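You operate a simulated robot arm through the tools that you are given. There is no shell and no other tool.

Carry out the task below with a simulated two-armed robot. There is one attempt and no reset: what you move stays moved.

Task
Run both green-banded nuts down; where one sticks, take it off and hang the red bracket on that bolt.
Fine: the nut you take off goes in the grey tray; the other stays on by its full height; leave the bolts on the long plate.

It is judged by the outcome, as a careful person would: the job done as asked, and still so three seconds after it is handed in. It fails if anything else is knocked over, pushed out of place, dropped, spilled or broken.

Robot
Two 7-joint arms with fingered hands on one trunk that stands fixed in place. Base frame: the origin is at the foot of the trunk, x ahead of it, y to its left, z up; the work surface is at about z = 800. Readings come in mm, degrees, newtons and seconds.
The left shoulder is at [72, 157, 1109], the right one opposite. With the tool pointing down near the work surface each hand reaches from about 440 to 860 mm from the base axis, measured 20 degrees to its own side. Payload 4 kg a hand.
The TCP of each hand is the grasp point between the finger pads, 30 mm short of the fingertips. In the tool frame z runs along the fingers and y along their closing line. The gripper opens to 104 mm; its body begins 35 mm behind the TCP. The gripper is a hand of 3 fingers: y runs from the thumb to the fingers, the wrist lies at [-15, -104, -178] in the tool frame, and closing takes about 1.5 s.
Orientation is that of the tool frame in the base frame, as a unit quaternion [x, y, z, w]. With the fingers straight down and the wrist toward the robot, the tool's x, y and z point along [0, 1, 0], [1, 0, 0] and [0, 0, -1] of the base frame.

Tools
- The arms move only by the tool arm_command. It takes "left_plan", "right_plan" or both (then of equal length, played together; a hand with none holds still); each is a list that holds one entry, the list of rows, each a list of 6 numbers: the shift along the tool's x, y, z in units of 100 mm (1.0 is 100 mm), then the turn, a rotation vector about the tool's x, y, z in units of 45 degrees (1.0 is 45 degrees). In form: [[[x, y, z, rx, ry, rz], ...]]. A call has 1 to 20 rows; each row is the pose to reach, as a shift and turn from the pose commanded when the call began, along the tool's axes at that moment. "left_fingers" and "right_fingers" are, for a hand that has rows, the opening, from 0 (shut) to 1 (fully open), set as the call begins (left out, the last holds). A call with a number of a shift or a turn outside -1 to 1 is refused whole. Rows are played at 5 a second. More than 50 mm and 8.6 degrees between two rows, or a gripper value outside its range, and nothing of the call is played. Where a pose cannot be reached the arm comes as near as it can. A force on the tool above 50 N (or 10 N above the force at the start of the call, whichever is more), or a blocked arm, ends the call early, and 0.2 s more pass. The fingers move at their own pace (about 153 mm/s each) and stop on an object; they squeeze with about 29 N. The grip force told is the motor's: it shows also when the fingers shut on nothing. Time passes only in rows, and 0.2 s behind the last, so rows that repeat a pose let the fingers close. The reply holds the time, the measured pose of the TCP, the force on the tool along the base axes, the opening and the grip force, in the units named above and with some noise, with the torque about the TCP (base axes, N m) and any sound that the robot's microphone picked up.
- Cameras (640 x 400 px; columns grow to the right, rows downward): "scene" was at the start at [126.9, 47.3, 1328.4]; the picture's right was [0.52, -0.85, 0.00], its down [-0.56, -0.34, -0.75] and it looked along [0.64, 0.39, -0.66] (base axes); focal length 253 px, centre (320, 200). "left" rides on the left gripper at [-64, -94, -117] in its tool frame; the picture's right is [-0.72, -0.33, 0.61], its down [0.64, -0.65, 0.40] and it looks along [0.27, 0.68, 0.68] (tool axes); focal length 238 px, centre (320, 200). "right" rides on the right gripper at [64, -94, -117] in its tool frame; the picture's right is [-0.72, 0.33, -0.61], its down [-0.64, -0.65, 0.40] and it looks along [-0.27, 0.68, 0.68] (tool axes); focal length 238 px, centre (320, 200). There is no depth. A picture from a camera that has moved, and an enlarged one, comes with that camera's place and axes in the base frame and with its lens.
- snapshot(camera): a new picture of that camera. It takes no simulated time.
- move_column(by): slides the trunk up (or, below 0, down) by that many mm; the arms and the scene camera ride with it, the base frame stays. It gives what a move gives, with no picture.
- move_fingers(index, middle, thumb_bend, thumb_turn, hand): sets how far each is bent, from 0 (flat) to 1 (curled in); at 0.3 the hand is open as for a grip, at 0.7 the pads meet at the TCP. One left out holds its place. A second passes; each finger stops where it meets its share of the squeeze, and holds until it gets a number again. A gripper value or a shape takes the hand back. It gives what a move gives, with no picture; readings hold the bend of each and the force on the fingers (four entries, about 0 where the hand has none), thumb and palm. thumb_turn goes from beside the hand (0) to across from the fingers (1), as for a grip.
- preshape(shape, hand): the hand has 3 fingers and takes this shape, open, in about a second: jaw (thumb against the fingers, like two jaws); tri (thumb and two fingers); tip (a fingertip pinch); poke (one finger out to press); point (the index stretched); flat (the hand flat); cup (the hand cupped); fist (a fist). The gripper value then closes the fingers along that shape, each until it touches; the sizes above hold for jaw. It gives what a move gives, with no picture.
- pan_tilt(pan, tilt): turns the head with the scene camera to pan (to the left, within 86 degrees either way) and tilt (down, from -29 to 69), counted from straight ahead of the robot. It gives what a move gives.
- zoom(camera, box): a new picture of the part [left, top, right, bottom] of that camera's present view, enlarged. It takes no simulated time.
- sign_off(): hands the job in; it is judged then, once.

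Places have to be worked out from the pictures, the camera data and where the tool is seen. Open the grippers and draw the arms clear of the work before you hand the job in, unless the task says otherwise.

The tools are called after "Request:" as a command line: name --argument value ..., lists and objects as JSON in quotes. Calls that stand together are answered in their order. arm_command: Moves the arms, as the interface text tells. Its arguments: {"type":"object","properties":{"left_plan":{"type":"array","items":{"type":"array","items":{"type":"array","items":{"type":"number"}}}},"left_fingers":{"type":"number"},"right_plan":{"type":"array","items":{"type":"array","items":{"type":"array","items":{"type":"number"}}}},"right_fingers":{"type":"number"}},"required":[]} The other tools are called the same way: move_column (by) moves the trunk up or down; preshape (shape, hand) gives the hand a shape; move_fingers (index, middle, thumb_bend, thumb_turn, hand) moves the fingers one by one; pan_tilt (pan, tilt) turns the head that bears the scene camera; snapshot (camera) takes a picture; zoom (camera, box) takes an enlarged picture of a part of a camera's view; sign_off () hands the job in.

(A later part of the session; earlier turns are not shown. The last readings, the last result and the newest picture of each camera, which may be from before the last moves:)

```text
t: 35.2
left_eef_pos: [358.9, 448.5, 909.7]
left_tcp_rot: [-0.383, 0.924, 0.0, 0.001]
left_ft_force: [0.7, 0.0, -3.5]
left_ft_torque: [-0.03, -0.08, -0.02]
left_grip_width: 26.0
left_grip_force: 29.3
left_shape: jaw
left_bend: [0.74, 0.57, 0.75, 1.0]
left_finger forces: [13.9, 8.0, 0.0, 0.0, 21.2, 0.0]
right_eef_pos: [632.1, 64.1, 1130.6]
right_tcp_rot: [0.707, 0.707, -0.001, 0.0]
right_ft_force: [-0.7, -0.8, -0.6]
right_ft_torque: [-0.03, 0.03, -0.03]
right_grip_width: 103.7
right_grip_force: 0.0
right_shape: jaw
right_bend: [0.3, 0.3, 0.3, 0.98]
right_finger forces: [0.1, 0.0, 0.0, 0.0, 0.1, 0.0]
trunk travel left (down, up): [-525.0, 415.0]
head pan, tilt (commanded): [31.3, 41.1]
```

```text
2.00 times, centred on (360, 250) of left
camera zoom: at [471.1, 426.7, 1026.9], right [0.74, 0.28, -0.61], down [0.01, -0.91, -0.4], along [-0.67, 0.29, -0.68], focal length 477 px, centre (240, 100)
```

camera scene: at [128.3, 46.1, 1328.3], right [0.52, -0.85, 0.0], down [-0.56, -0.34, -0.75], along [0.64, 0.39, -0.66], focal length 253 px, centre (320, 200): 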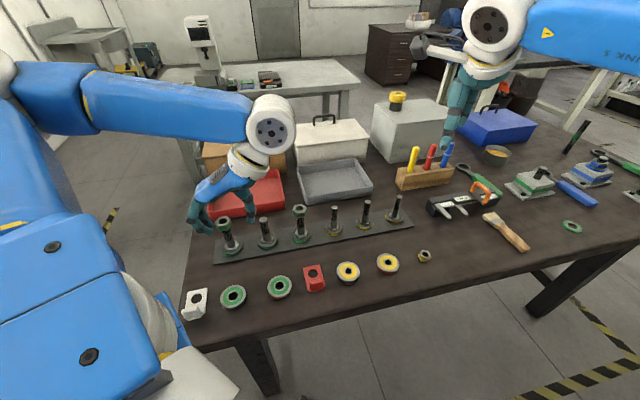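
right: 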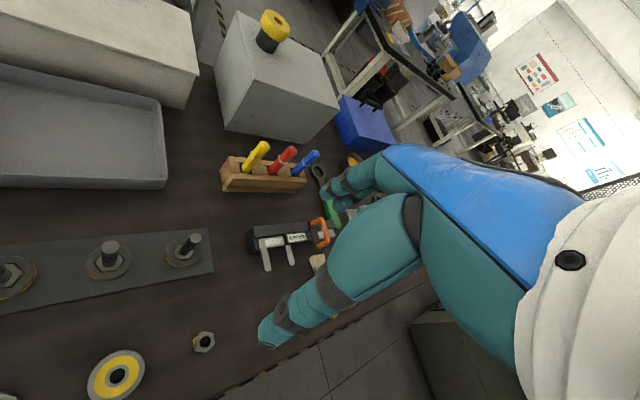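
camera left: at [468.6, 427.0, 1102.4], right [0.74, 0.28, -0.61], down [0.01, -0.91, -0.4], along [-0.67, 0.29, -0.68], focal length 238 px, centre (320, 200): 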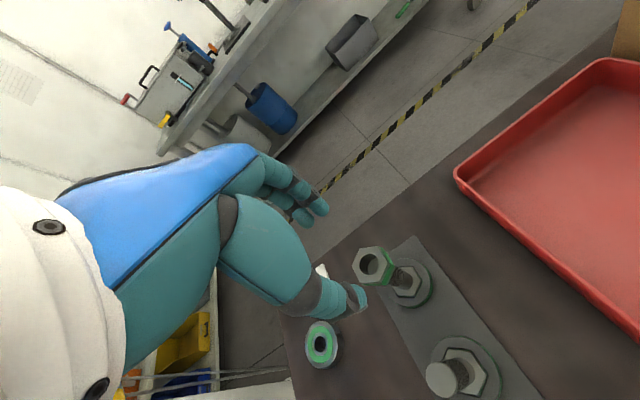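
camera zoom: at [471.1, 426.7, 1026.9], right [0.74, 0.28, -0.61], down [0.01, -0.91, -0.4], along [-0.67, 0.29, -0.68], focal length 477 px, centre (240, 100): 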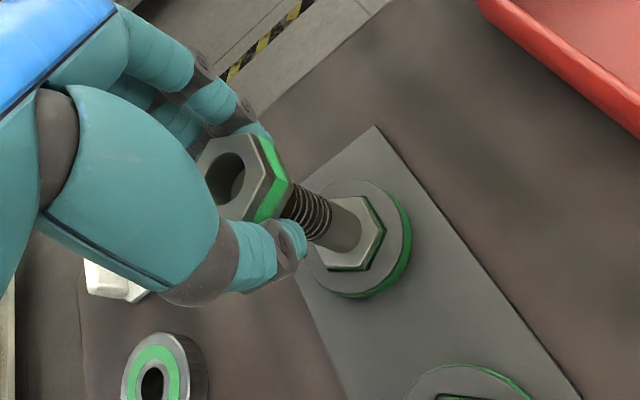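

Nut 1 is gripped (index 14, middle 8, thumb 21 N). I turn it 45° clockwise and watch torque and force.

Request:
arm_command --left_plan '[[[0, 0, 0, 0, 0, 0.167], [0, 0, 0, 0, 0, 0.333], [0, 0, 0, 0, 0, 0.5], [0, 0, 0, 0, 0, 0.667], [0, 0, 0, 0, 0, 0.833], [0, 0, 0, 0, 0, 1.0]]]'

Request:
zoom --camera "scene" --box '[180, 160, 300, 260]'

Request:
zoom --camera "left" --box '[240, 150, 480, 350]'

```text
t: 36.6
left_eef_pos: [359.1, 447.9, 909.1]
left_tcp_rot: [0.001, 1.0, -0.002, -0.001]
left_ft_force: [-0.2, -2.4, -6.2]
left_ft_torque: [-0.18, 0.0, 0.06]
left_grip_width: 26.1
left_grip_force: 28.7
left_shape: jaw
left_bend: [0.74, 0.58, 0.75, 1.0]
left_finger forces: [15.0, 8.5, 0.0, 0.0, 21.5, 0.0]
right_eef_pos: [630.3, 64.6, 1131.6]
right_tcp_rot: [0.707, 0.707, -0.001, 0.0]
right_ft_force: [0.1, 0.0, 0.0]
right_ft_torque: [0.03, 0.0, -0.03]
right_grip_width: 103.7
right_grip_force: 0.0
right_shape: jaw
right_bend: [0.3, 0.3, 0.3, 0.98]
right_finger forces: [0.0, 0.0, 0.0, 0.1, 0.0, 0.0]
trunk travel left (down, up): [-525.0, 415.0]
head pan, tilt (commanded): [31.3, 41.1]
```

```text
4.00 times, centred on (240, 210) of scene
camera zoom: at [127.1, 47.9, 1328.3], right [0.52, -0.85, 0.0], down [-0.56, -0.34, -0.75], along [0.64, 0.39, -0.66], focal length 1011 px, centre (640, 160)
```

zoom: 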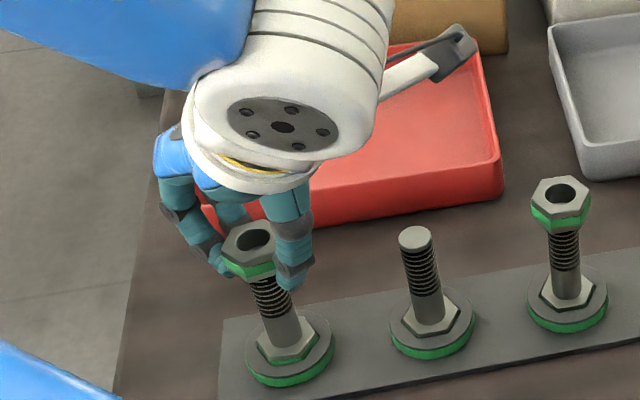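

```text
2.00 times, centred on (360, 250) of left
camera zoom: at [423.7, 354.0, 1026.6], right [0.72, -0.33, -0.61], down [-0.64, -0.65, -0.4], along [-0.27, 0.68, -0.68], focal length 477 px, centre (240, 100)
```

zoom: 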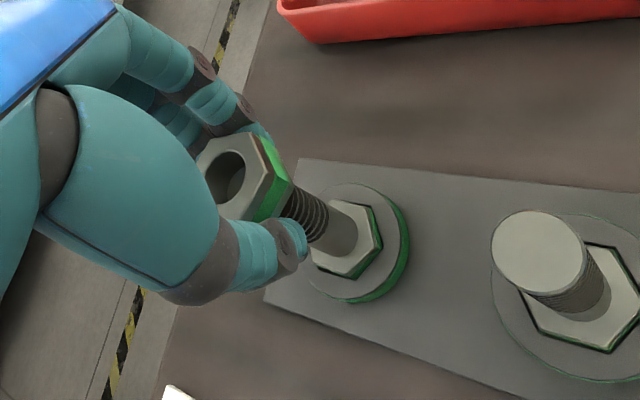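

The nut follows the hand and pulls it down slightly (-6 N), so the thread is engaged and running. I continue turning with a small downward feed.

Request:
arm_command --left_plan '[[[0, 0, 0.003, 0, 0, 0.167], [0, 0, 0.006, 0, 0, 0.333], [0, 0, 0.008, 0, 0, 0.5], [0, 0, 0.01, 0, 0, 0.667], [0, 0, 0.012, 0, 0, 0.833], [0, 0, 0.015, 0, 0, 1.0]]]'

Request:
arm_command --left_plan '[[[0, 0, 0.002, 0, 0, 0.167], [0, 0, 0.003, 0, 0, 0.333], [0, 0, 0.005, 0, 0, 0.5], [0, 0, 0.006, 0, 0, 0.667], [0, 0, 0.008, 0, 0, 0.833], [0, 0, 0.01, 0, 0, 1.0]]]'

```text
t: 38.0
left_eef_pos: [359.6, 448.6, 908.1]
left_tcp_rot: [0.383, 0.924, 0.0, -0.001]
left_ft_force: [-6.9, 0.7, -8.5]
left_ft_torque: [-0.04, 0.19, 0.33]
left_grip_width: 25.5
left_grip_force: 28.9
left_shape: jaw
left_bend: [0.74, 0.61, 0.76, 0.96]
left_finger forces: [16.4, 9.4, 0.0, 0.0, 25.5, 0.1]
right_eef_pos: [631.2, 66.3, 1131.4]
right_tcp_rot: [0.707, 0.707, -0.001, 0.001]
right_ft_force: [0.8, -0.4, 0.5]
right_ft_torque: [0.0, 0.01, -0.02]
right_grip_width: 103.4
right_grip_force: 0.0
right_shape: jaw
right_bend: [0.3, 0.3, 0.3, 0.98]
right_finger forces: [0.0, 0.0, 0.0, 0.0, 0.1, 0.0]
trunk travel left (down, up): [-525.0, 415.0]
head pan, tilt (commanded): [31.3, 41.1]
```

```text
t: 39.4
left_eef_pos: [360.7, 451.9, 906.3]
left_tcp_rot: [0.706, 0.708, 0.0, -0.001]
left_ft_force: [0.3, 12.7, -15.2]
left_ft_torque: [0.64, -0.14, 0.91]
left_grip_width: 20.8
left_grip_force: 29.0
left_shape: jaw
left_bend: [0.74, 0.74, 0.76, 0.89]
left_finger forces: [28.8, 19.6, 0.0, 0.0, 34.7, 0.0]
right_eef_pos: [632.4, 68.5, 1129.7]
right_tcp_rot: [0.707, 0.707, -0.002, 0.001]
right_ft_force: [-0.4, 0.1, -0.1]
right_ft_torque: [0.01, -0.04, -0.01]
right_grip_width: 103.6
right_grip_force: 0.0
right_shape: jaw
right_bend: [0.3, 0.3, 0.3, 0.98]
right_finger forces: [0.1, 0.0, 0.1, 0.0, 0.0, 0.0]
trunk travel left (down, up): [-525.0, 415.0]
head pan, tilt (commanded): [31.3, 41.1]
```

Torque climbed from 0.06 to 0.33 and now 0.91 N·m, with side force: the nut may be sticking here. I look before doing anything else.

Request:
zoom --camera "scene" --box '[180, 160, 300, 260]'

Request:
zoom --camera "left" --box '[240, 150, 480, 350]'

```text
4.00 times, centred on (240, 210) of scene
camera zoom: at [129.0, 54.1, 1327.8], right [0.52, -0.85, 0.0], down [-0.56, -0.35, -0.75], along [0.64, 0.39, -0.66], focal length 1011 px, centre (640, 160)
```

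zoom: 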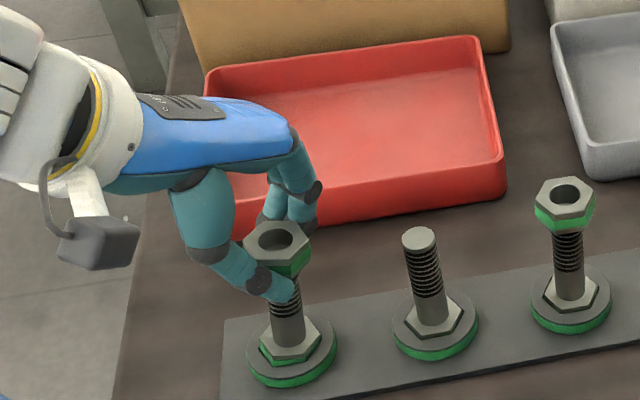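

```text
2.00 times, centred on (360, 250) of left
camera zoom: at [266.8, 388.2, 1023.2], right [-0.33, -0.72, -0.61], down [-0.65, 0.64, -0.4], along [0.68, 0.27, -0.68], focal length 477 px, centre (240, 100)
```

zoom: 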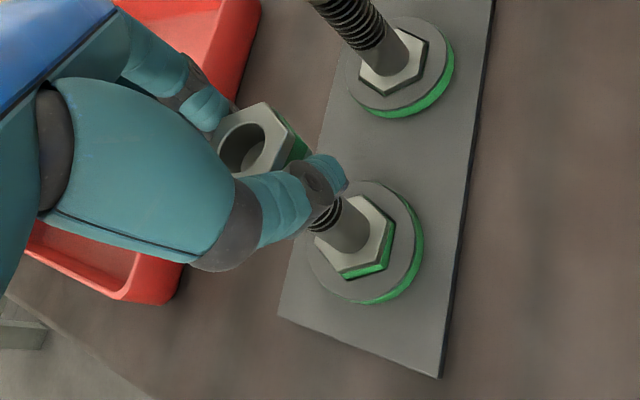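

I zoom hard on the bases of bolts 1 and 2 to see whether bolt 1 has turned or lifted in its seat.

Request:
zoom --camera "scene" --box '[210, 215, 290, 265]'

Request:
zoom --camera "left" --box '[360, 140, 480, 310]'

```text
8.00 times, centred on (250, 240) of scene
camera zoom: at [129.0, 54.1, 1327.8], right [0.52, -0.85, 0.0], down [-0.56, -0.35, -0.75], along [0.64, 0.39, -0.66], focal length 2023 px, centre (880, -120)
```

zoom: 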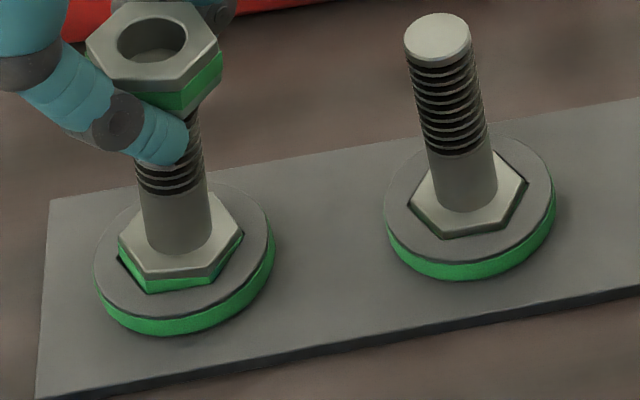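

```text
2.35 times, centred on (420, 225) of left
camera zoom: at [266.8, 388.2, 1023.2], right [-0.33, -0.72, -0.61], down [-0.65, 0.64, -0.4], along [0.68, 0.27, -0.68], focal length 561 px, centre (85, 141)
```

zoom: 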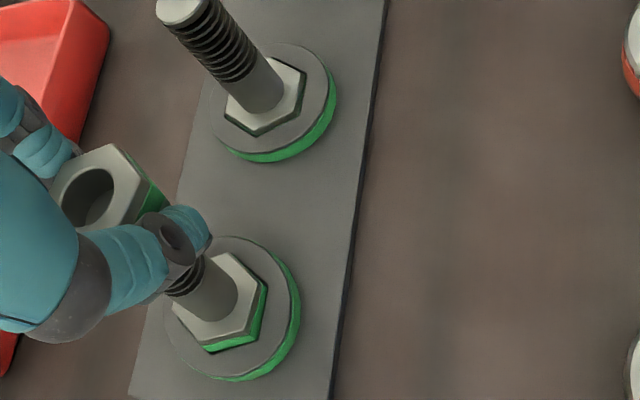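

Bolt 1's head has been drawn a few millimetres up out of its hex pocket: the nut advanced faster than my feed. I lower the hand 3 mm to seat the bolt again.

Request:
arm_command --left_plan '[[[0, 0, 0.01, 0, 0, 0], [0, 0, 0.02, 0, 0, 0], [0, 0, 0.03, 0, 0, 0], [0, 0, 0.03, 0, 0, 0]]]'

Request:
zoom --camera "scene" --box '[210, 215, 290, 265]'

```text
t: 40.4
left_eef_pos: [359.9, 449.5, 905.5]
left_tcp_rot: [0.707, 0.707, 0.0, 0.001]
left_ft_force: [-0.6, 10.2, 0.0]
left_ft_torque: [0.49, -0.23, 0.8]
left_grip_width: 21.4
left_grip_force: 29.2
left_shape: jaw
left_bend: [0.74, 0.75, 0.76, 0.89]
left_finger forces: [26.6, 17.2, 0.0, 0.1, 33.4, 0.1]
right_eef_pos: [631.2, 66.3, 1130.5]
right_tcp_rot: [0.707, 0.707, 0.0, 0.001]
right_ft_force: [-0.2, 0.6, -0.3]
right_ft_torque: [-0.03, 0.02, -0.01]
right_grip_width: 103.4
right_grip_force: 0.1
right_shape: jaw
right_bend: [0.3, 0.3, 0.3, 0.98]
right_finger forces: [0.0, 0.0, 0.0, 0.0, 0.0, 0.0]
trunk travel left (down, up): [-525.0, 415.0]
head pan, tilt (commanded): [31.3, 41.1]
```

```text
8.00 times, centred on (250, 240) of scene
camera zoom: at [126.8, 51.0, 1328.3], right [0.52, -0.85, 0.0], down [-0.56, -0.35, -0.75], along [0.64, 0.39, -0.66], focal length 2023 px, centre (880, -120)
```

zoom: 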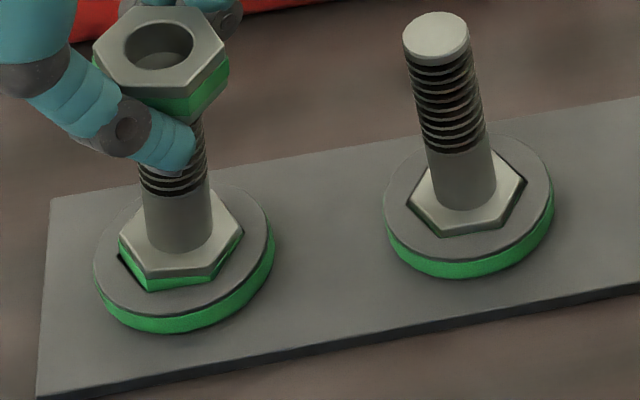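

Vertical force is zero but 0.8 N·m of wound-up torque still jams the head in its pocket. I turn back 25° to relax the torque and press down lightly so the bolt reseats.

Request:
arm_command --left_plan '[[[0, 0, 0.0, 0, 0, -0.14], [0, 0, 0.0, 0, 0, -0.28], [0, 0, 0.0, 0, 0, -0.42], [0, 0, 0.01, 0, 0, -0.56], [0, 0, 0.01, 0, 0, -0.56]]]'

Request:
zoom --camera "scene" --box '[210, 215, 290, 265]'

```text
t: 41.6
left_eef_pos: [360.0, 448.2, 905.8]
left_tcp_rot: [0.535, 0.845, 0.0, 0.0]
left_ft_force: [-1.8, -0.9, -0.7]
left_ft_torque: [-0.03, 0.06, 0.19]
left_grip_width: 24.4
left_grip_force: 28.4
left_shape: jaw
left_bend: [0.74, 0.74, 0.77, 0.96]
left_finger forces: [18.7, 4.3, 0.0, 0.0, 23.4, 0.1]
right_eef_pos: [631.0, 63.2, 1131.5]
right_tcp_rot: [0.707, 0.707, 0.001, 0.0]
right_ft_force: [-1.4, 0.1, 0.0]
right_ft_torque: [0.03, -0.01, 0.01]
right_grip_width: 103.7
right_grip_force: 0.0
right_shape: jaw
right_bend: [0.3, 0.3, 0.3, 0.98]
right_finger forces: [0.0, 0.0, 0.0, 0.1, 0.1, 0.0]
trunk travel left (down, up): [-525.0, 415.0]
head pan, tilt (commanded): [31.3, 41.1]
```

```text
8.00 times, centred on (250, 240) of scene
camera zoom: at [126.5, 46.3, 1328.5], right [0.52, -0.85, 0.0], down [-0.56, -0.34, -0.75], along [0.64, 0.39, -0.66], focal length 2023 px, centre (880, -120)
```

zoom: 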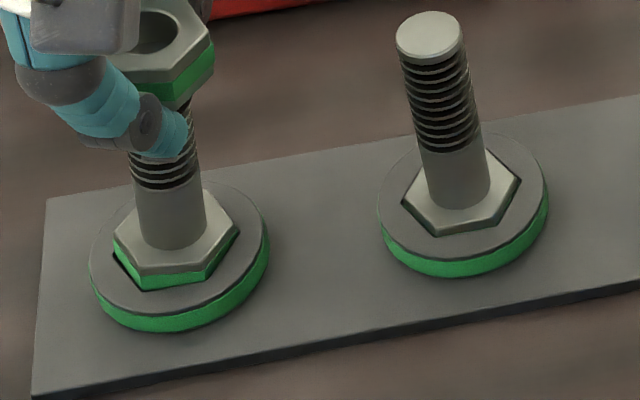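

Torque fell to 0.2 N·m but the bolt is still ~3 mm up. I press down 3 mm more and turn back slightly.

Request:
arm_command --left_plan '[[[0, 0, 0.01, 0, 0, -0.05], [0, 0, 0.02, 0, 0, -0.1], [0, 0, 0.03, 0, 0, -0.1], [0, 0, 0.03, 0, 0, -0.1]]]'

Request:
zoom --camera "scene" --box '[210, 215, 290, 265]'

```text
t: 42.6
left_eef_pos: [358.0, 447.3, 901.1]
left_tcp_rot: [0.502, 0.865, 0.0, 0.0]
left_ft_force: [-0.3, -1.4, 1.4]
left_ft_torque: [0.02, -0.01, 0.17]
left_grip_width: 25.2
left_grip_force: 29.0
left_shape: jaw
left_bend: [0.74, 0.74, 0.79, 0.98]
left_finger forces: [15.9, 3.6, 0.0, 0.0, 19.9, 0.1]
right_eef_pos: [631.0, 65.0, 1130.7]
right_tcp_rot: [0.707, 0.707, -0.001, -0.001]
right_ft_force: [0.2, 0.3, 0.5]
right_ft_torque: [0.0, -0.01, -0.01]
right_grip_width: 103.8
right_grip_force: 0.0
right_shape: jaw
right_bend: [0.3, 0.3, 0.3, 0.98]
right_finger forces: [0.0, 0.0, 0.1, 0.0, 0.1, 0.1]
trunk travel left (down, up): [-525.0, 415.0]
head pan, tilt (commanded): [31.3, 41.1]
```

```text
8.00 times, centred on (250, 240) of scene
camera zoom: at [126.6, 46.6, 1328.4], right [0.52, -0.85, 0.0], down [-0.56, -0.34, -0.75], along [0.64, 0.39, -0.66], focal length 2023 px, centre (880, -120)
```

zoom: 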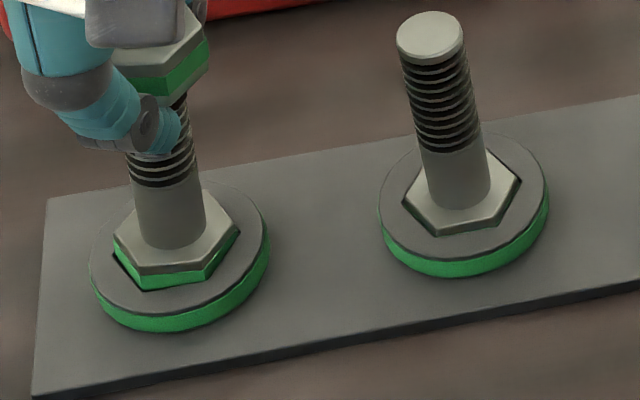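

The bolt stays up, probably wedged by the remaining torque. I release the nut so the bolt can settle freely under its own weight.

Request:
arm_command --left_plan '[[[0, 0, 0, 0, 0, 0], [0, 0, 0, 0, 0, 0], [0, 0, 0, 0, 0, 0], [0, 0, 0, 0, 0, 0]]]' --left_fingers 0.6

Request:
zoom --camera "scene" --box '[210, 215, 290, 265]'

Request:
zoom --camera "left" --box '[240, 150, 480, 350]'

```text
t: 43.6
left_eef_pos: [359.8, 447.5, 901.7]
left_tcp_rot: [0.503, 0.865, 0.0, 0.001]
left_ft_force: [0.1, 0.1, 0.0]
left_ft_torque: [0.0, -0.04, 0.0]
left_grip_width: 62.0
left_grip_force: 0.0
left_shape: jaw
left_bend: [0.29, 0.41, 0.65, 1.0]
left_finger forces: [0.0, 0.1, 0.1, 0.0, 0.1, 0.0]
right_eef_pos: [631.9, 64.8, 1132.0]
right_tcp_rot: [0.706, 0.708, 0.0, 0.0]
right_ft_force: [0.4, -0.2, -0.5]
right_ft_torque: [0.0, 0.0, 0.03]
right_grip_width: 103.7
right_grip_force: 0.0
right_shape: jaw
right_bend: [0.3, 0.3, 0.3, 0.98]
right_finger forces: [0.1, 0.0, 0.0, 0.0, 0.0, 0.1]
trunk travel left (down, up): [-525.0, 415.0]
head pan, tilt (commanded): [31.3, 41.1]
```

```text
8.00 times, centred on (250, 240) of scene
camera zoom: at [126.9, 46.8, 1328.4], right [0.52, -0.85, 0.0], down [-0.56, -0.34, -0.75], along [0.64, 0.39, -0.66], focal length 2023 px, centre (880, -120)
```

zoom: 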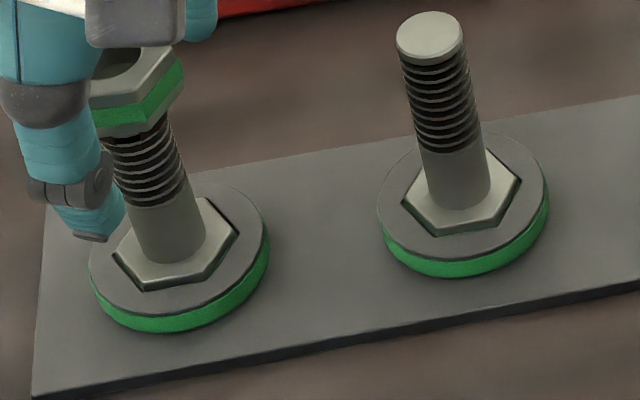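

```text
2.00 times, centred on (360, 250) of left
camera zoom: at [309.8, 345.7, 1018.4], right [0.07, -0.79, -0.61], down [-0.88, 0.23, -0.4], along [0.46, 0.57, -0.68], focal length 477 px, centre (240, 100)
```

zoom: 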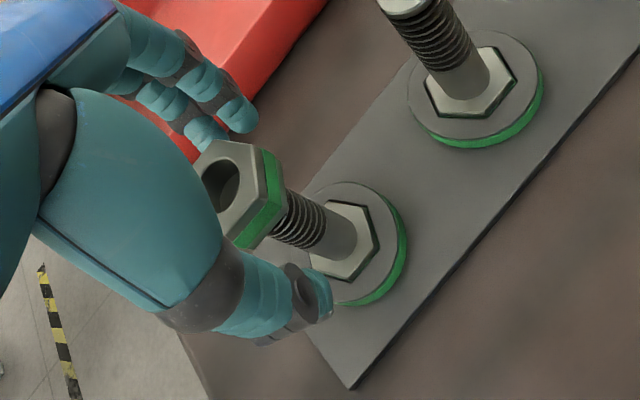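

The bolt dropped back flush into its pocket. I raise the hand clear and compare the nut's height with the starting picture.

Request:
arm_command --left_plan '[[[0, 0, -0.2, 0, 0, 0], [0, 0, -0.4, 0, 0, 0], [0, 0, -0.6, 0, 0, 0], [0, 0, -0.8, 0, 0, 0], [0, 0, -1.0, 0, 0, 0]]]'

Request:
zoom --camera "scene" --box '[200, 190, 320, 265]'

Request:
zoom --camera "scene" --box '[210, 215, 290, 265]'

```text
t: 44.8
left_eef_pos: [358.1, 449.5, 1002.6]
left_tcp_rot: [0.502, 0.865, 0.0, -0.001]
left_ft_force: [-0.1, -0.2, 0.7]
left_ft_torque: [0.0, 0.03, 0.02]
left_grip_width: 62.2
left_grip_force: 0.1
left_shape: jaw
left_bend: [0.29, 0.41, 0.65, 1.0]
left_finger forces: [0.1, 0.1, 0.0, 0.0, 0.0, 0.1]
right_eef_pos: [630.5, 64.8, 1131.9]
right_tcp_rot: [0.707, 0.707, 0.0, 0.0]
right_ft_force: [-0.1, 0.5, 0.5]
right_ft_torque: [-0.02, 0.01, 0.0]
right_grip_width: 103.6
right_grip_force: 0.1
right_shape: jaw
right_bend: [0.3, 0.3, 0.3, 0.98]
right_finger forces: [0.0, 0.1, 0.1, 0.0, 0.0, 0.1]
trunk travel left (down, up): [-525.0, 415.0]
head pan, tilt (commanded): [31.3, 41.1]
```

```text
5.33 times, centred on (260, 228) of scene
camera zoom: at [125.7, 46.5, 1328.5], right [0.52, -0.85, 0.0], down [-0.56, -0.34, -0.75], along [0.64, 0.39, -0.66], focal length 1348 px, centre (640, 53)
```

zoom: 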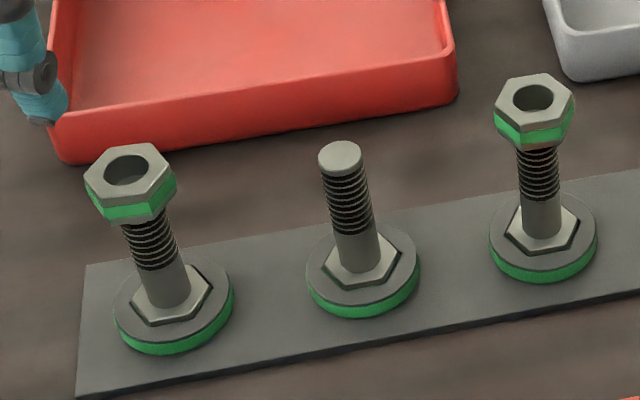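

```text
8.00 times, centred on (250, 240) of scene
camera zoom: at [125.7, 46.5, 1328.5], right [0.52, -0.85, 0.0], down [-0.56, -0.34, -0.75], along [0.64, 0.39, -0.66], focal length 2023 px, centre (880, -120)
```

zoom: 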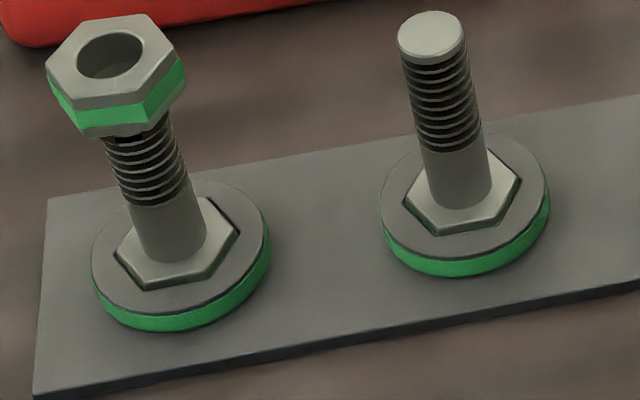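

Nut 1 moved down only ~3 mm before it bound at up to 0.9 N·m, so it looks like the sticking one — but I should compare with nut 3 before deciding. I move the hand over nut 3 at about [486,323], keeping z≈1000.

Request:
arm_command --left_plan '[[[-0.17, 0.05, 0, 0, 0, -0.133], [-0.34, 0.1, 0, 0, 0, -0.267], [-0.52, 0.14, 0, 0, 0, -0.4], [-0.69, 0.19, 0, 0, 0, -0.533], [-0.86, 0.24, 0, 0, 0, -0.667]]]'

Request:
arm_command --left_plan '[[[-0.17, -0.05, 0, 0, 0, -0.133], [-0.34, -0.1, 0, 0, 0, -0.267], [-0.52, -0.14, 0, 0, 0, -0.4], [-0.69, -0.18, 0, 0, 0, -0.533], [-0.869, -0.226, 0, 0, 0, -0.667], [-0.869, -0.226, 0, 0, 0, -0.667]]]'

Request:
snapshot --camera "left"

Request:
snapshot --camera "scene"

```text
t: 46.0
left_eef_pos: [424.3, 386.2, 999.1]
left_tcp_rot: [0.26, 0.966, -0.001, 0.0]
left_ft_force: [-0.1, 0.1, -0.1]
left_ft_torque: [-0.01, 0.01, 0.02]
left_grip_width: 62.1
left_grip_force: 0.1
left_shape: jaw
left_bend: [0.29, 0.41, 0.65, 1.0]
left_finger forces: [0.0, 0.1, 0.1, 0.0, 0.0, 0.0]
right_eef_pos: [634.2, 67.2, 1129.8]
right_tcp_rot: [0.707, 0.707, -0.002, 0.001]
right_ft_force: [-0.1, -0.2, -0.4]
right_ft_torque: [-0.04, 0.01, 0.01]
right_grip_width: 103.7
right_grip_force: 0.0
right_shape: jaw
right_bend: [0.3, 0.3, 0.3, 0.98]
right_finger forces: [0.0, 0.0, 0.1, 0.1, 0.0, 0.0]
trunk travel left (down, up): [-525.0, 415.0]
head pan, tilt (commanded): [31.3, 41.1]
```

```text
t: 47.4
left_eef_pos: [486.7, 322.9, 1000.9]
left_tcp_rot: [0.0, 1.0, 0.0, 0.002]
left_ft_force: [0.7, 0.5, -0.1]
left_ft_torque: [0.02, -0.02, 0.01]
left_grip_width: 61.8
left_grip_force: 0.0
left_shape: jaw
left_bend: [0.29, 0.41, 0.65, 1.0]
left_finger forces: [0.1, 0.0, 0.0, 0.1, 0.0, 0.0]
right_eef_pos: [630.5, 64.0, 1132.2]
right_tcp_rot: [0.707, 0.707, 0.001, 0.001]
right_ft_force: [1.3, -0.3, -0.2]
right_ft_torque: [-0.02, -0.01, 0.01]
right_grip_width: 103.7
right_grip_force: 0.0
right_shape: jaw
right_bend: [0.3, 0.3, 0.3, 0.98]
right_finger forces: [0.0, 0.0, 0.0, 0.0, 0.0, 0.2]
trunk travel left (down, up): [-525.0, 415.0]
head pan, tilt (commanded): [31.3, 41.1]
```

```text
taken
camera left: at [550.3, 228.5, 1117.6], right [0.72, -0.33, -0.61], down [-0.64, -0.65, -0.4], along [-0.27, 0.68, -0.68], focal length 238 px, centre (320, 200)
```

left: 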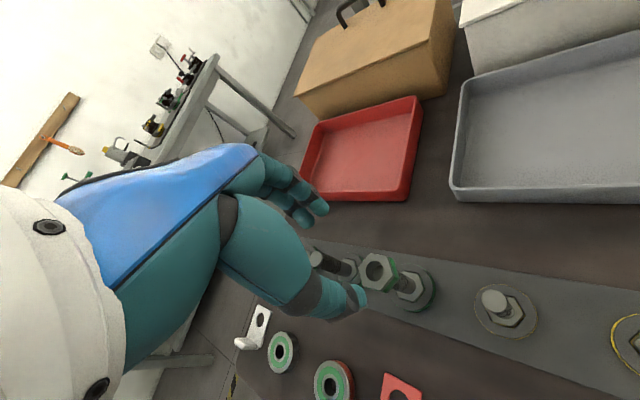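

```text
taken
camera scene: at [126.9, 46.1, 1328.5], right [0.52, -0.85, 0.0], down [-0.56, -0.34, -0.75], along [0.64, 0.39, -0.66], focal length 253 px, centre (320, 200)
```

scene: 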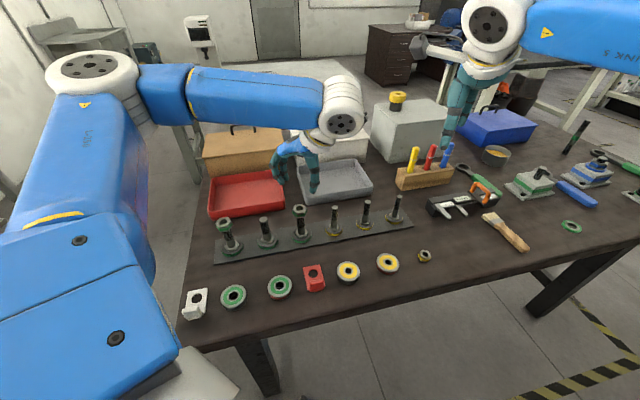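

Nut 3's axis checks out near [485.5,323]. I lower to TCP z≈936 and verify centring from the scene camera.

Request:
arm_command --left_plan '[[[0, 0, 0.15, 0, 0, 0], [0.0, 0, 0.3, 0, 0, 0], [0.01, 0, 0.45, 0, 0, 0], [0.01, 0, 0.65, 0, 0, 0], [0.01, 0, 0.65, 0, 0, 0]]]'

Request:
zoom --camera "scene" --box '[240, 150, 360, 250]'

Request:
zoom --camera "left" --box '[240, 150, 480, 350]'

```text
t: 48.6
left_eef_pos: [484.7, 321.3, 936.1]
left_tcp_rot: [0.002, 1.0, 0.0, 0.0]
left_ft_force: [1.0, -0.4, 0.7]
left_ft_torque: [0.01, -0.01, 0.01]
left_grip_width: 61.9
left_grip_force: 0.1
left_shape: jaw
left_bend: [0.29, 0.41, 0.65, 1.0]
left_finger forces: [0.0, 0.0, 0.0, 0.0, 0.0, 0.0]
right_eef_pos: [630.3, 65.2, 1131.5]
right_tcp_rot: [0.707, 0.707, 0.0, 0.0]
right_ft_force: [0.7, 0.6, -0.8]
right_ft_torque: [0.01, 0.02, -0.01]
right_grip_width: 103.7
right_grip_force: 0.0
right_shape: jaw
right_bend: [0.3, 0.3, 0.3, 0.98]
right_finger forces: [0.0, 0.0, 0.0, 0.0, 0.1, 0.0]
trunk travel left (down, up): [-525.0, 415.0]
head pan, tilt (commanded): [31.3, 41.1]
```

```text
4.00 times, centred on (300, 200) of scene
camera zoom: at [127.6, 46.3, 1328.4], right [0.52, -0.85, 0.0], down [-0.56, -0.34, -0.75], along [0.64, 0.39, -0.66], focal length 1011 px, centre (400, 200)
```

zoom: 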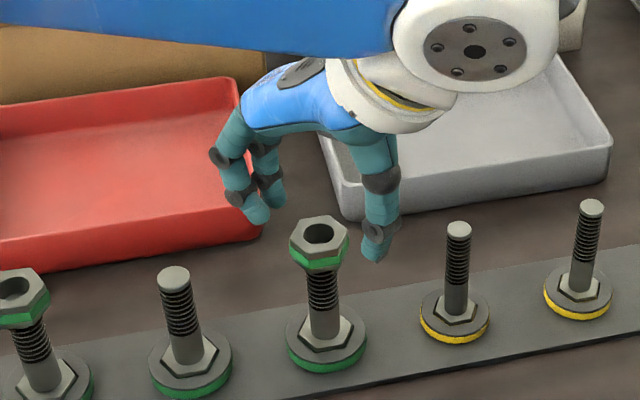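

```text
2.00 times, centred on (360, 250) of left
camera zoom: at [549.5, 226.9, 1052.9], right [0.72, -0.33, -0.61], down [-0.64, -0.65, -0.4], along [-0.27, 0.68, -0.68], focal length 477 px, centre (240, 100)
```

zoom: 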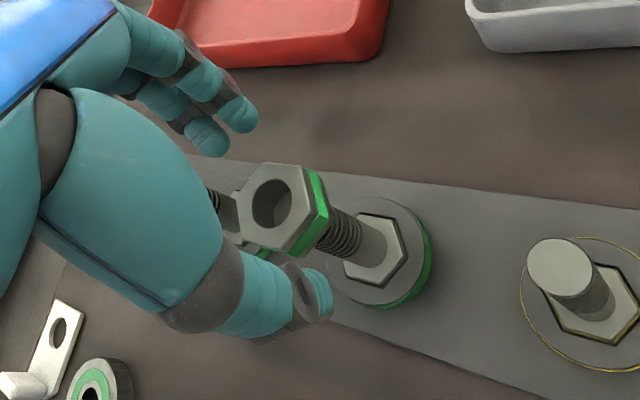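

Jaws are centred on nut 3. I lower to TCP z≈901 so the pads meet the nut at the grasp point itself, then close.

Request:
arm_command --left_plan '[[[0, 0, 0.1, 0, 0, 0], [0.0, 0, 0.2, 0, 0, 0], [0.0, 0, 0.3, 0, 0, 0], [0.0, 0, 0.35, 0, 0, 0], [0.0, 0, 0.35, 0, 0, 0]]]'

Request:
arm_command --left_plan '[[[0, 0, 0, 0, 0, 0], [0, 0, 0, 0, 0, 0], [0, 0, 0, 0, 0, 0], [0, 0, 0, 0, 0, 0], [0, 0, 0, 0, 0, 0], [0, 0, 0, 0, 0, 0], [0, 0, 0, 0, 0, 0], [0, 0, 0, 0, 0, 0]]]' --left_fingers 0.0

Request:
zoom --camera "scene" --box '[240, 150, 360, 250]'

Request:
zoom --camera "left" --box '[240, 150, 480, 350]'

```text
t: 49.8
left_eef_pos: [485.7, 320.6, 899.5]
left_tcp_rot: [0.001, 1.0, 0.0, 0.0]
left_ft_force: [-0.7, -0.4, 0.5]
left_ft_torque: [-0.01, 0.0, 0.05]
left_grip_width: 61.9
left_grip_force: 0.0
left_shape: jaw
left_bend: [0.29, 0.41, 0.65, 1.0]
left_finger forces: [0.1, 0.1, 0.0, 0.0, 0.1, 0.0]
right_eef_pos: [630.5, 64.8, 1131.9]
right_tcp_rot: [0.707, 0.707, 0.0, 0.0]
right_ft_force: [0.1, 0.8, 1.0]
right_ft_torque: [0.01, 0.01, 0.01]
right_grip_width: 103.6
right_grip_force: 0.1
right_shape: jaw
right_bend: [0.3, 0.3, 0.3, 0.98]
right_finger forces: [0.1, 0.0, 0.1, 0.1, 0.1, 0.0]
trunk travel left (down, up): [-525.0, 415.0]
head pan, tilt (commanded): [31.3, 41.1]
```

```text
t: 51.6
left_eef_pos: [486.0, 321.2, 899.4]
left_tcp_rot: [0.002, 1.0, 0.0, 0.001]
left_ft_force: [-0.6, 1.3, -2.5]
left_ft_torque: [0.19, 0.01, 0.01]
left_grip_width: 18.7
left_grip_force: 29.2
left_shape: jaw
left_bend: [0.74, 0.63, 0.76, 1.0]
left_finger forces: [15.0, 9.8, 0.0, 0.0, 23.4, 0.1]
right_eef_pos: [631.5, 64.3, 1131.5]
right_tcp_rot: [0.707, 0.707, 0.0, 0.0]
right_ft_force: [0.3, 0.6, 0.4]
right_ft_torque: [0.03, -0.04, -0.02]
right_grip_width: 103.7
right_grip_force: 0.0
right_shape: jaw
right_bend: [0.3, 0.3, 0.3, 0.98]
right_finger forces: [0.0, 0.1, 0.0, 0.0, 0.0, 0.0]
trunk travel left (down, up): [-525.0, 415.0]
head pan, tilt (commanded): [31.3, 41.1]
```

```text
4.00 times, centred on (300, 200) of scene
camera zoom: at [128.4, 47.4, 1328.2], right [0.52, -0.85, 0.0], down [-0.56, -0.34, -0.75], along [0.64, 0.39, -0.66], focal length 1011 px, centre (400, 200)
```

zoom: 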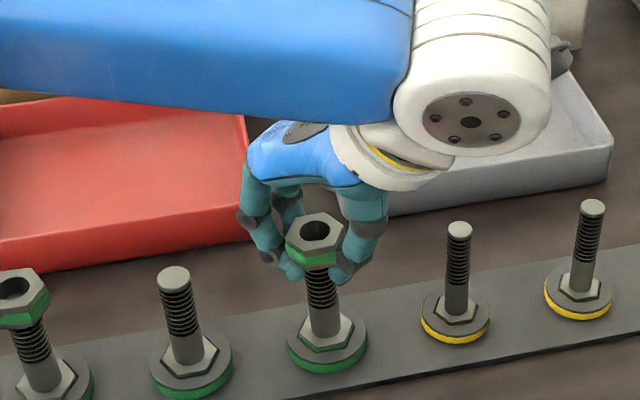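

```text
2.00 times, centred on (360, 250) of left
camera zoom: at [549.7, 227.3, 1016.8], right [0.72, -0.33, -0.61], down [-0.64, -0.65, -0.4], along [-0.27, 0.68, -0.68], focal length 477 px, centre (240, 100)
```

zoom: 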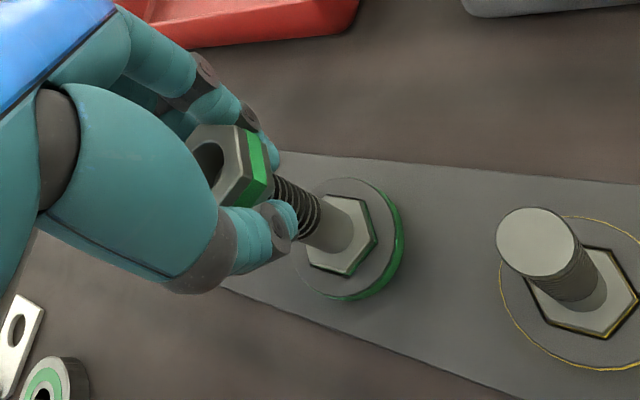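

The fingertips curl in under the nut at this height (width 18.7). I release, rise 17 mm and regrip so the tips press on the nut's flats instead.

Request:
arm_command --left_plan '[[[0, 0, 0, 0, 0, 0], [0, 0, 0, 0, 0, 0], [0, 0, 0, 0, 0, 0], [0, 0, -0.08, 0, 0, 0], [0, 0, -0.17, 0, 0, 0], [0, 0, -0.17, 0, 0, 0]]]' --left_fingers 0.6

Request:
arm_command --left_plan '[[[0, 0, 0, 0, 0, 0], [0, 0, 0, 0, 0, 0], [0, 0, 0, 0, 0, 0], [0, 0, 0, 0, 0, 0], [0, 0, 0, 0, 0, 0], [0, 0, 0, 0, 0, 0], [0, 0, 0, 0, 0, 0], [0, 0, 0, 0, 0, 0]]]' --left_fingers 0.0

Request:
zoom --camera "scene" --box '[240, 150, 360, 250]'

Request:
zoom --camera "left" --box '[240, 150, 480, 350]'

```text
t: 53.0
left_eef_pos: [486.1, 321.8, 917.0]
left_tcp_rot: [0.003, 1.0, 0.001, 0.001]
left_ft_force: [-0.9, 0.3, 0.0]
left_ft_torque: [0.02, -0.04, -0.02]
left_grip_width: 61.9
left_grip_force: 0.1
left_shape: jaw
left_bend: [0.29, 0.41, 0.65, 1.0]
left_finger forces: [0.1, 0.1, 0.0, 0.0, 0.0, 0.0]
right_eef_pos: [631.9, 64.6, 1132.0]
right_tcp_rot: [0.707, 0.707, 0.0, 0.0]
right_ft_force: [-0.1, -0.2, 0.1]
right_ft_torque: [0.0, -0.04, -0.02]
right_grip_width: 103.7
right_grip_force: 0.1
right_shape: jaw
right_bend: [0.3, 0.3, 0.3, 0.98]
right_finger forces: [0.0, 0.0, 0.1, 0.0, 0.0, 0.0]
trunk travel left (down, up): [-525.0, 415.0]
head pan, tilt (commanded): [31.3, 41.1]
```

```text
t: 54.8
left_eef_pos: [485.3, 321.1, 916.7]
left_tcp_rot: [0.002, 1.0, -0.001, 0.0]
left_ft_force: [0.6, 0.7, -0.1]
left_ft_torque: [0.05, -0.03, 0.0]
left_grip_width: 26.2
left_grip_force: 28.9
left_shape: jaw
left_bend: [0.74, 0.57, 0.75, 1.0]
left_finger forces: [13.8, 10.2, 0.0, 0.0, 24.8, 0.1]
right_eef_pos: [631.6, 65.6, 1131.2]
right_tcp_rot: [0.707, 0.707, 0.0, 0.0]
right_ft_force: [-0.1, -0.7, -0.2]
right_ft_torque: [0.01, 0.01, -0.01]
right_grip_width: 103.6
right_grip_force: 0.0
right_shape: jaw
right_bend: [0.3, 0.3, 0.3, 0.98]
right_finger forces: [0.0, 0.0, 0.0, 0.0, 0.0, 0.1]
trunk travel left (down, up): [-525.0, 415.0]
head pan, tilt (commanded): [31.3, 41.1]
```

```text
4.00 times, centred on (300, 200) of scene
camera zoom: at [128.1, 46.5, 1328.3], right [0.52, -0.85, 0.0], down [-0.56, -0.34, -0.75], along [0.64, 0.39, -0.66], focal length 1011 px, centre (400, 200)
```

zoom: 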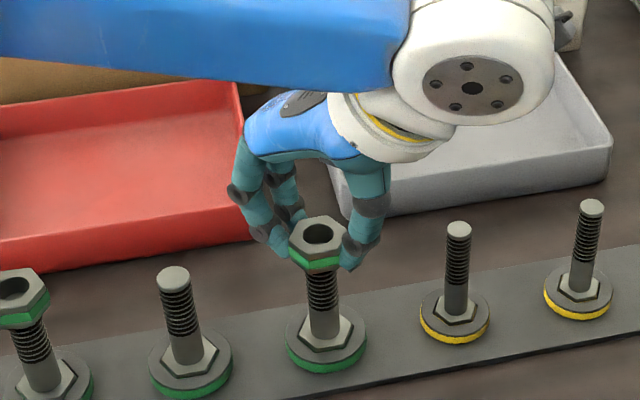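

```text
2.00 times, centred on (360, 250) of left
camera zoom: at [549.7, 227.0, 1034.6], right [0.72, -0.33, -0.61], down [-0.64, -0.65, -0.4], along [-0.27, 0.69, -0.68], focal length 477 px, centre (240, 100)
```

zoom: 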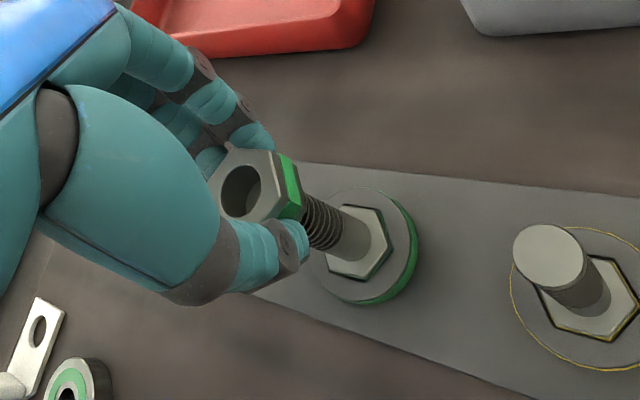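

Clean grip now, no vertical load. I turn nut 3 by 45° clockwise with ~0.8 mm of downward feed and read the forces.

Request:
arm_command --left_plan '[[[0, 0, 0.001, 0, 0, 0.167], [0, 0, 0.003, 0, 0, 0.333], [0, 0, 0.004, 0, 0, 0.5], [0, 0, 0.005, 0, 0, 0.667], [0, 0, 0.007, 0, 0, 0.833], [0, 0, 0.008, 0, 0, 1.0]]]'

```text
t: 56.2
left_eef_pos: [485.0, 322.5, 917.0]
left_tcp_rot: [0.386, 0.923, 0.001, -0.001]
left_ft_force: [-1.4, -0.3, -4.6]
left_ft_torque: [-0.12, 0.06, 0.06]
left_grip_width: 25.9
left_grip_force: 28.8
left_shape: jaw
left_bend: [0.74, 0.58, 0.75, 1.0]
left_finger forces: [13.2, 9.6, 0.0, 0.0, 25.3, 0.0]
right_eef_pos: [630.9, 64.7, 1131.7]
right_tcp_rot: [0.706, 0.708, 0.0, -0.001]
right_ft_force: [0.2, 0.1, 0.3]
right_ft_torque: [0.0, -0.02, 0.0]
right_grip_width: 103.6
right_grip_force: 0.1
right_shape: jaw
right_bend: [0.3, 0.3, 0.3, 0.98]
right_finger forces: [0.1, 0.0, 0.0, 0.0, 0.0, 0.0]
trunk travel left (down, up): [-525.0, 415.0]
head pan, tilt (commanded): [31.3, 41.1]
```

Torque is low (0.06 N·m) but the hand is being pulled down 4.6 N, so the thread advances faster. I increase the feed to 2 mm for the next 45° and check the bolt's seat.

Request:
arm_command --left_plan '[[[0, 0, 0.008, 0, 0, 0.167], [0, 0, 0.012, 0, 0, 0.333], [0, 0, 0.015, 0, 0, 0.5], [0, 0, 0.018, 0, 0, 0.667], [0, 0, 0.02, 0, 0, 0.833], [0, 0, 0.022, 0, 0, 1.0]]]'

Request:
zoom --camera "scene" --box '[260, 200, 340, 250]'

```text
t: 57.6
left_eef_pos: [485.1, 322.2, 914.1]
left_tcp_rot: [0.71, 0.704, 0.0, 0.0]
left_ft_force: [-1.3, -1.2, -2.4]
left_ft_torque: [-0.06, 0.1, 0.02]
left_grip_width: 25.8
left_grip_force: 29.1
left_shape: jaw
left_bend: [0.74, 0.58, 0.75, 1.0]
left_finger forces: [13.5, 9.8, 0.0, 0.0, 25.3, 0.0]
right_eef_pos: [631.2, 64.3, 1131.3]
right_tcp_rot: [0.707, 0.707, 0.0, 0.0]
right_ft_force: [0.8, -0.7, 0.2]
right_ft_torque: [0.02, -0.02, 0.0]
right_grip_width: 103.7
right_grip_force: 0.0
right_shape: jaw
right_bend: [0.3, 0.3, 0.3, 0.98]
right_finger forces: [0.0, 0.1, 0.0, 0.0, 0.1, 0.0]
trunk travel left (down, up): [-525.0, 415.0]
head pan, tilt (commanded): [31.3, 41.1]
```

```text
8.00 times, centred on (300, 225) of scene
camera zoom: at [127.4, 47.3, 1328.3], right [0.52, -0.85, 0.0], down [-0.56, -0.34, -0.75], along [0.64, 0.39, -0.66], focal length 2023 px, centre (480, 0)
```

zoom: 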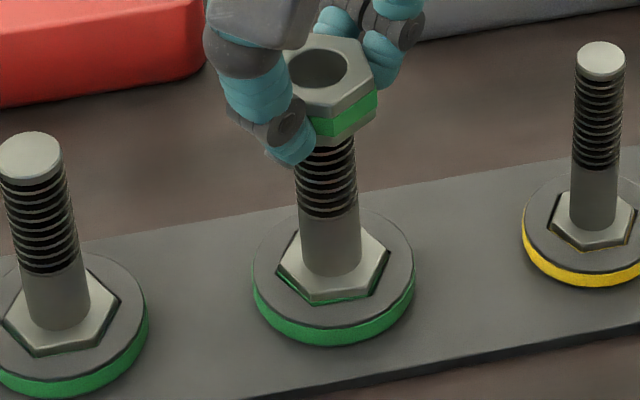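

Bolt 3 is nearly flush, torque only 0.02 N·m: this one is running freely. I continue with ~2.3 mm feed per 45°.

Request:
arm_command --left_plan '[[[0, 0, 0.008, 0, 0, 0.167], [0, 0, 0.012, 0, 0, 0.333], [0, 0, 0.016, 0, 0, 0.5], [0, 0, 0.02, 0, 0, 0.667], [0, 0, 0.023, 0, 0, 0.833], [0, 0, 0.025, 0, 0, 1.0]]]'

Request:
zoom --camera "scene" --box '[260, 200, 340, 250]'

```text
t: 59.0
left_eef_pos: [485.7, 322.9, 913.1]
left_tcp_rot: [0.925, 0.38, 0.001, 0.001]
left_ft_force: [-2.2, -1.0, 0.9]
left_ft_torque: [0.01, 0.11, 0.02]
left_grip_width: 25.5
left_grip_force: 29.1
left_shape: jaw
left_bend: [0.74, 0.58, 0.75, 1.0]
left_finger forces: [14.4, 10.1, 0.0, 0.0, 25.7, 0.1]
right_eef_pos: [631.1, 65.5, 1130.9]
right_tcp_rot: [0.707, 0.707, 0.0, 0.0]
right_ft_force: [0.1, -0.3, 0.0]
right_ft_torque: [0.01, -0.03, 0.01]
right_grip_width: 103.6
right_grip_force: 0.1
right_shape: jaw
right_bend: [0.3, 0.3, 0.3, 0.98]
right_finger forces: [0.0, 0.1, 0.0, 0.0, 0.0, 0.1]
trunk travel left (down, up): [-525.0, 415.0]
head pan, tilt (commanded): [31.3, 41.1]
```

```text
8.00 times, centred on (300, 225) of scene
camera zoom: at [127.0, 47.2, 1328.4], right [0.52, -0.85, 0.0], down [-0.56, -0.34, -0.75], along [0.64, 0.39, -0.66], focal length 2023 px, centre (480, 0)
```

zoom: 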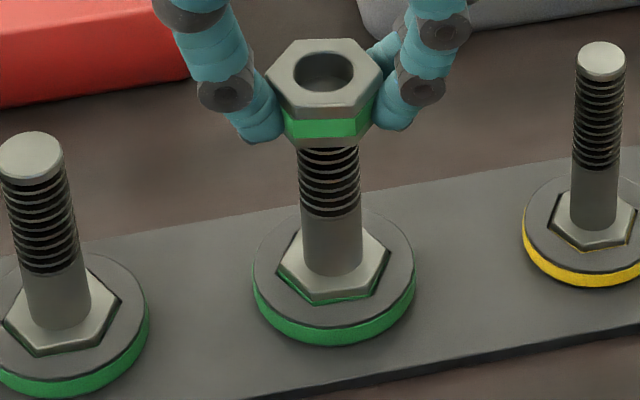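

Comparing pictures, the nut has dropped about 1 mm in 135°, so the pitch is ~3 mm and torque stays at 0.02 N·m. I keep turning with a smaller feed of 0.4 mm per 45°.

Request:
arm_command --left_plan '[[[0, 0, 0.001, 0, 0, 0.167], [0, 0, 0.002, 0, 0, 0.333], [0, 0, 0.003, 0, 0, 0.5], [0, 0, 0.003, 0, 0, 0.667], [0, 0, 0.004, 0, 0, 0.833], [0, 0, 0.004, 0, 0, 1.0]]]'

Request:
arm_command --left_plan '[[[0, 0, 0.001, 0, 0, 0.167], [0, 0, 0.002, 0, 0, 0.333], [0, 0, 0.003, 0, 0, 0.5], [0, 0, 0.003, 0, 0, 0.667], [0, 0, 0.004, 0, 0, 0.833], [0, 0, 0.004, 0, 0, 1.0]]]'

Request:
zoom --camera "scene" --box '[260, 200, 340, 250]'

Request:
zoom --camera "left" --box '[240, 150, 480, 350]'

```text
t: 60.4
left_eef_pos: [485.9, 322.5, 911.5]
left_tcp_rot: [1.0, -0.003, -0.001, 0.001]
left_ft_force: [-1.2, 0.3, -4.1]
left_ft_torque: [-0.04, 0.02, 0.02]
left_grip_width: 25.6
left_grip_force: 28.6
left_shape: jaw
left_bend: [0.74, 0.58, 0.75, 1.0]
left_finger forces: [14.2, 10.5, 0.1, 0.0, 24.6, 0.1]
right_eef_pos: [632.2, 64.6, 1129.9]
right_tcp_rot: [0.707, 0.707, -0.001, 0.0]
right_ft_force: [0.3, -0.3, 1.1]
right_ft_torque: [-0.01, -0.01, -0.04]
right_grip_width: 103.7
right_grip_force: 0.1
right_shape: jaw
right_bend: [0.3, 0.3, 0.3, 0.98]
right_finger forces: [0.0, 0.0, 0.0, 0.0, 0.0, 0.0]
trunk travel left (down, up): [-525.0, 415.0]
head pan, tilt (commanded): [31.3, 41.1]
```

```text
t: 61.8
left_eef_pos: [485.4, 321.3, 910.9]
left_tcp_rot: [0.922, -0.386, -0.001, 0.0]
left_ft_force: [-0.2, 0.5, -3.7]
left_ft_torque: [-0.04, 0.04, 0.03]
left_grip_width: 25.8
left_grip_force: 29.5
left_shape: jaw
left_bend: [0.74, 0.58, 0.75, 1.0]
left_finger forces: [14.1, 10.8, 0.0, 0.0, 24.6, 0.0]
right_eef_pos: [631.4, 63.8, 1132.3]
right_tcp_rot: [0.707, 0.707, 0.0, 0.001]
right_ft_force: [-0.6, -0.1, 0.0]
right_ft_torque: [0.04, 0.0, 0.0]
right_grip_width: 103.7
right_grip_force: 0.0
right_shape: jaw
right_bend: [0.3, 0.3, 0.3, 0.98]
right_finger forces: [0.0, 0.1, 0.1, 0.1, 0.0, 0.0]
trunk travel left (down, up): [-525.0, 415.0]
head pan, tilt (commanded): [31.3, 41.1]
```

```text
8.00 times, centred on (300, 225) of scene
camera zoom: at [128.9, 46.8, 1328.2], right [0.52, -0.85, 0.0], down [-0.56, -0.34, -0.75], along [0.64, 0.39, -0.66], focal length 2023 px, centre (480, 0)
```

zoom: 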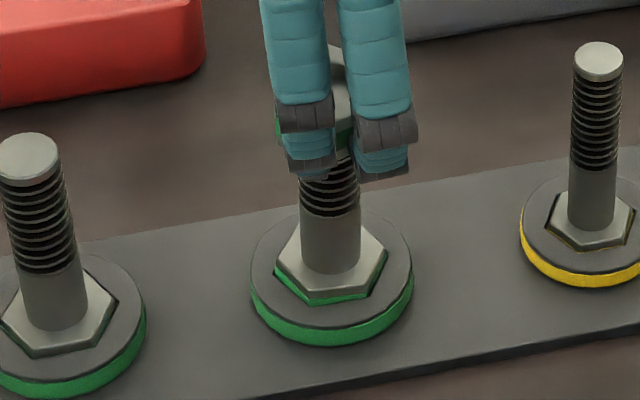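

```text
2.00 times, centred on (360, 250) of left
camera zoom: at [507.8, 433.4, 1028.3], right [-0.27, 0.74, -0.61], down [0.91, 0.0, -0.4], along [-0.3, -0.67, -0.68], focal length 477 px, centre (240, 100)
```

zoom: 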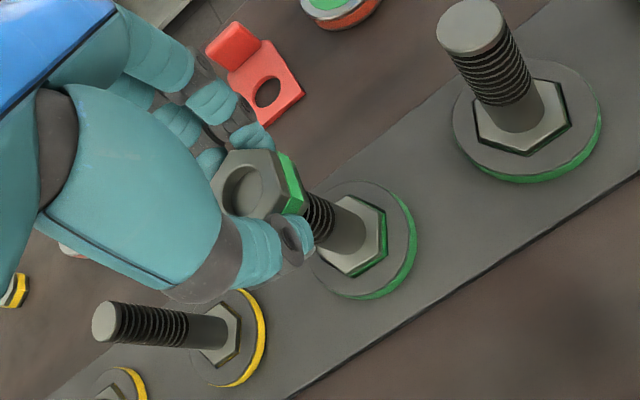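

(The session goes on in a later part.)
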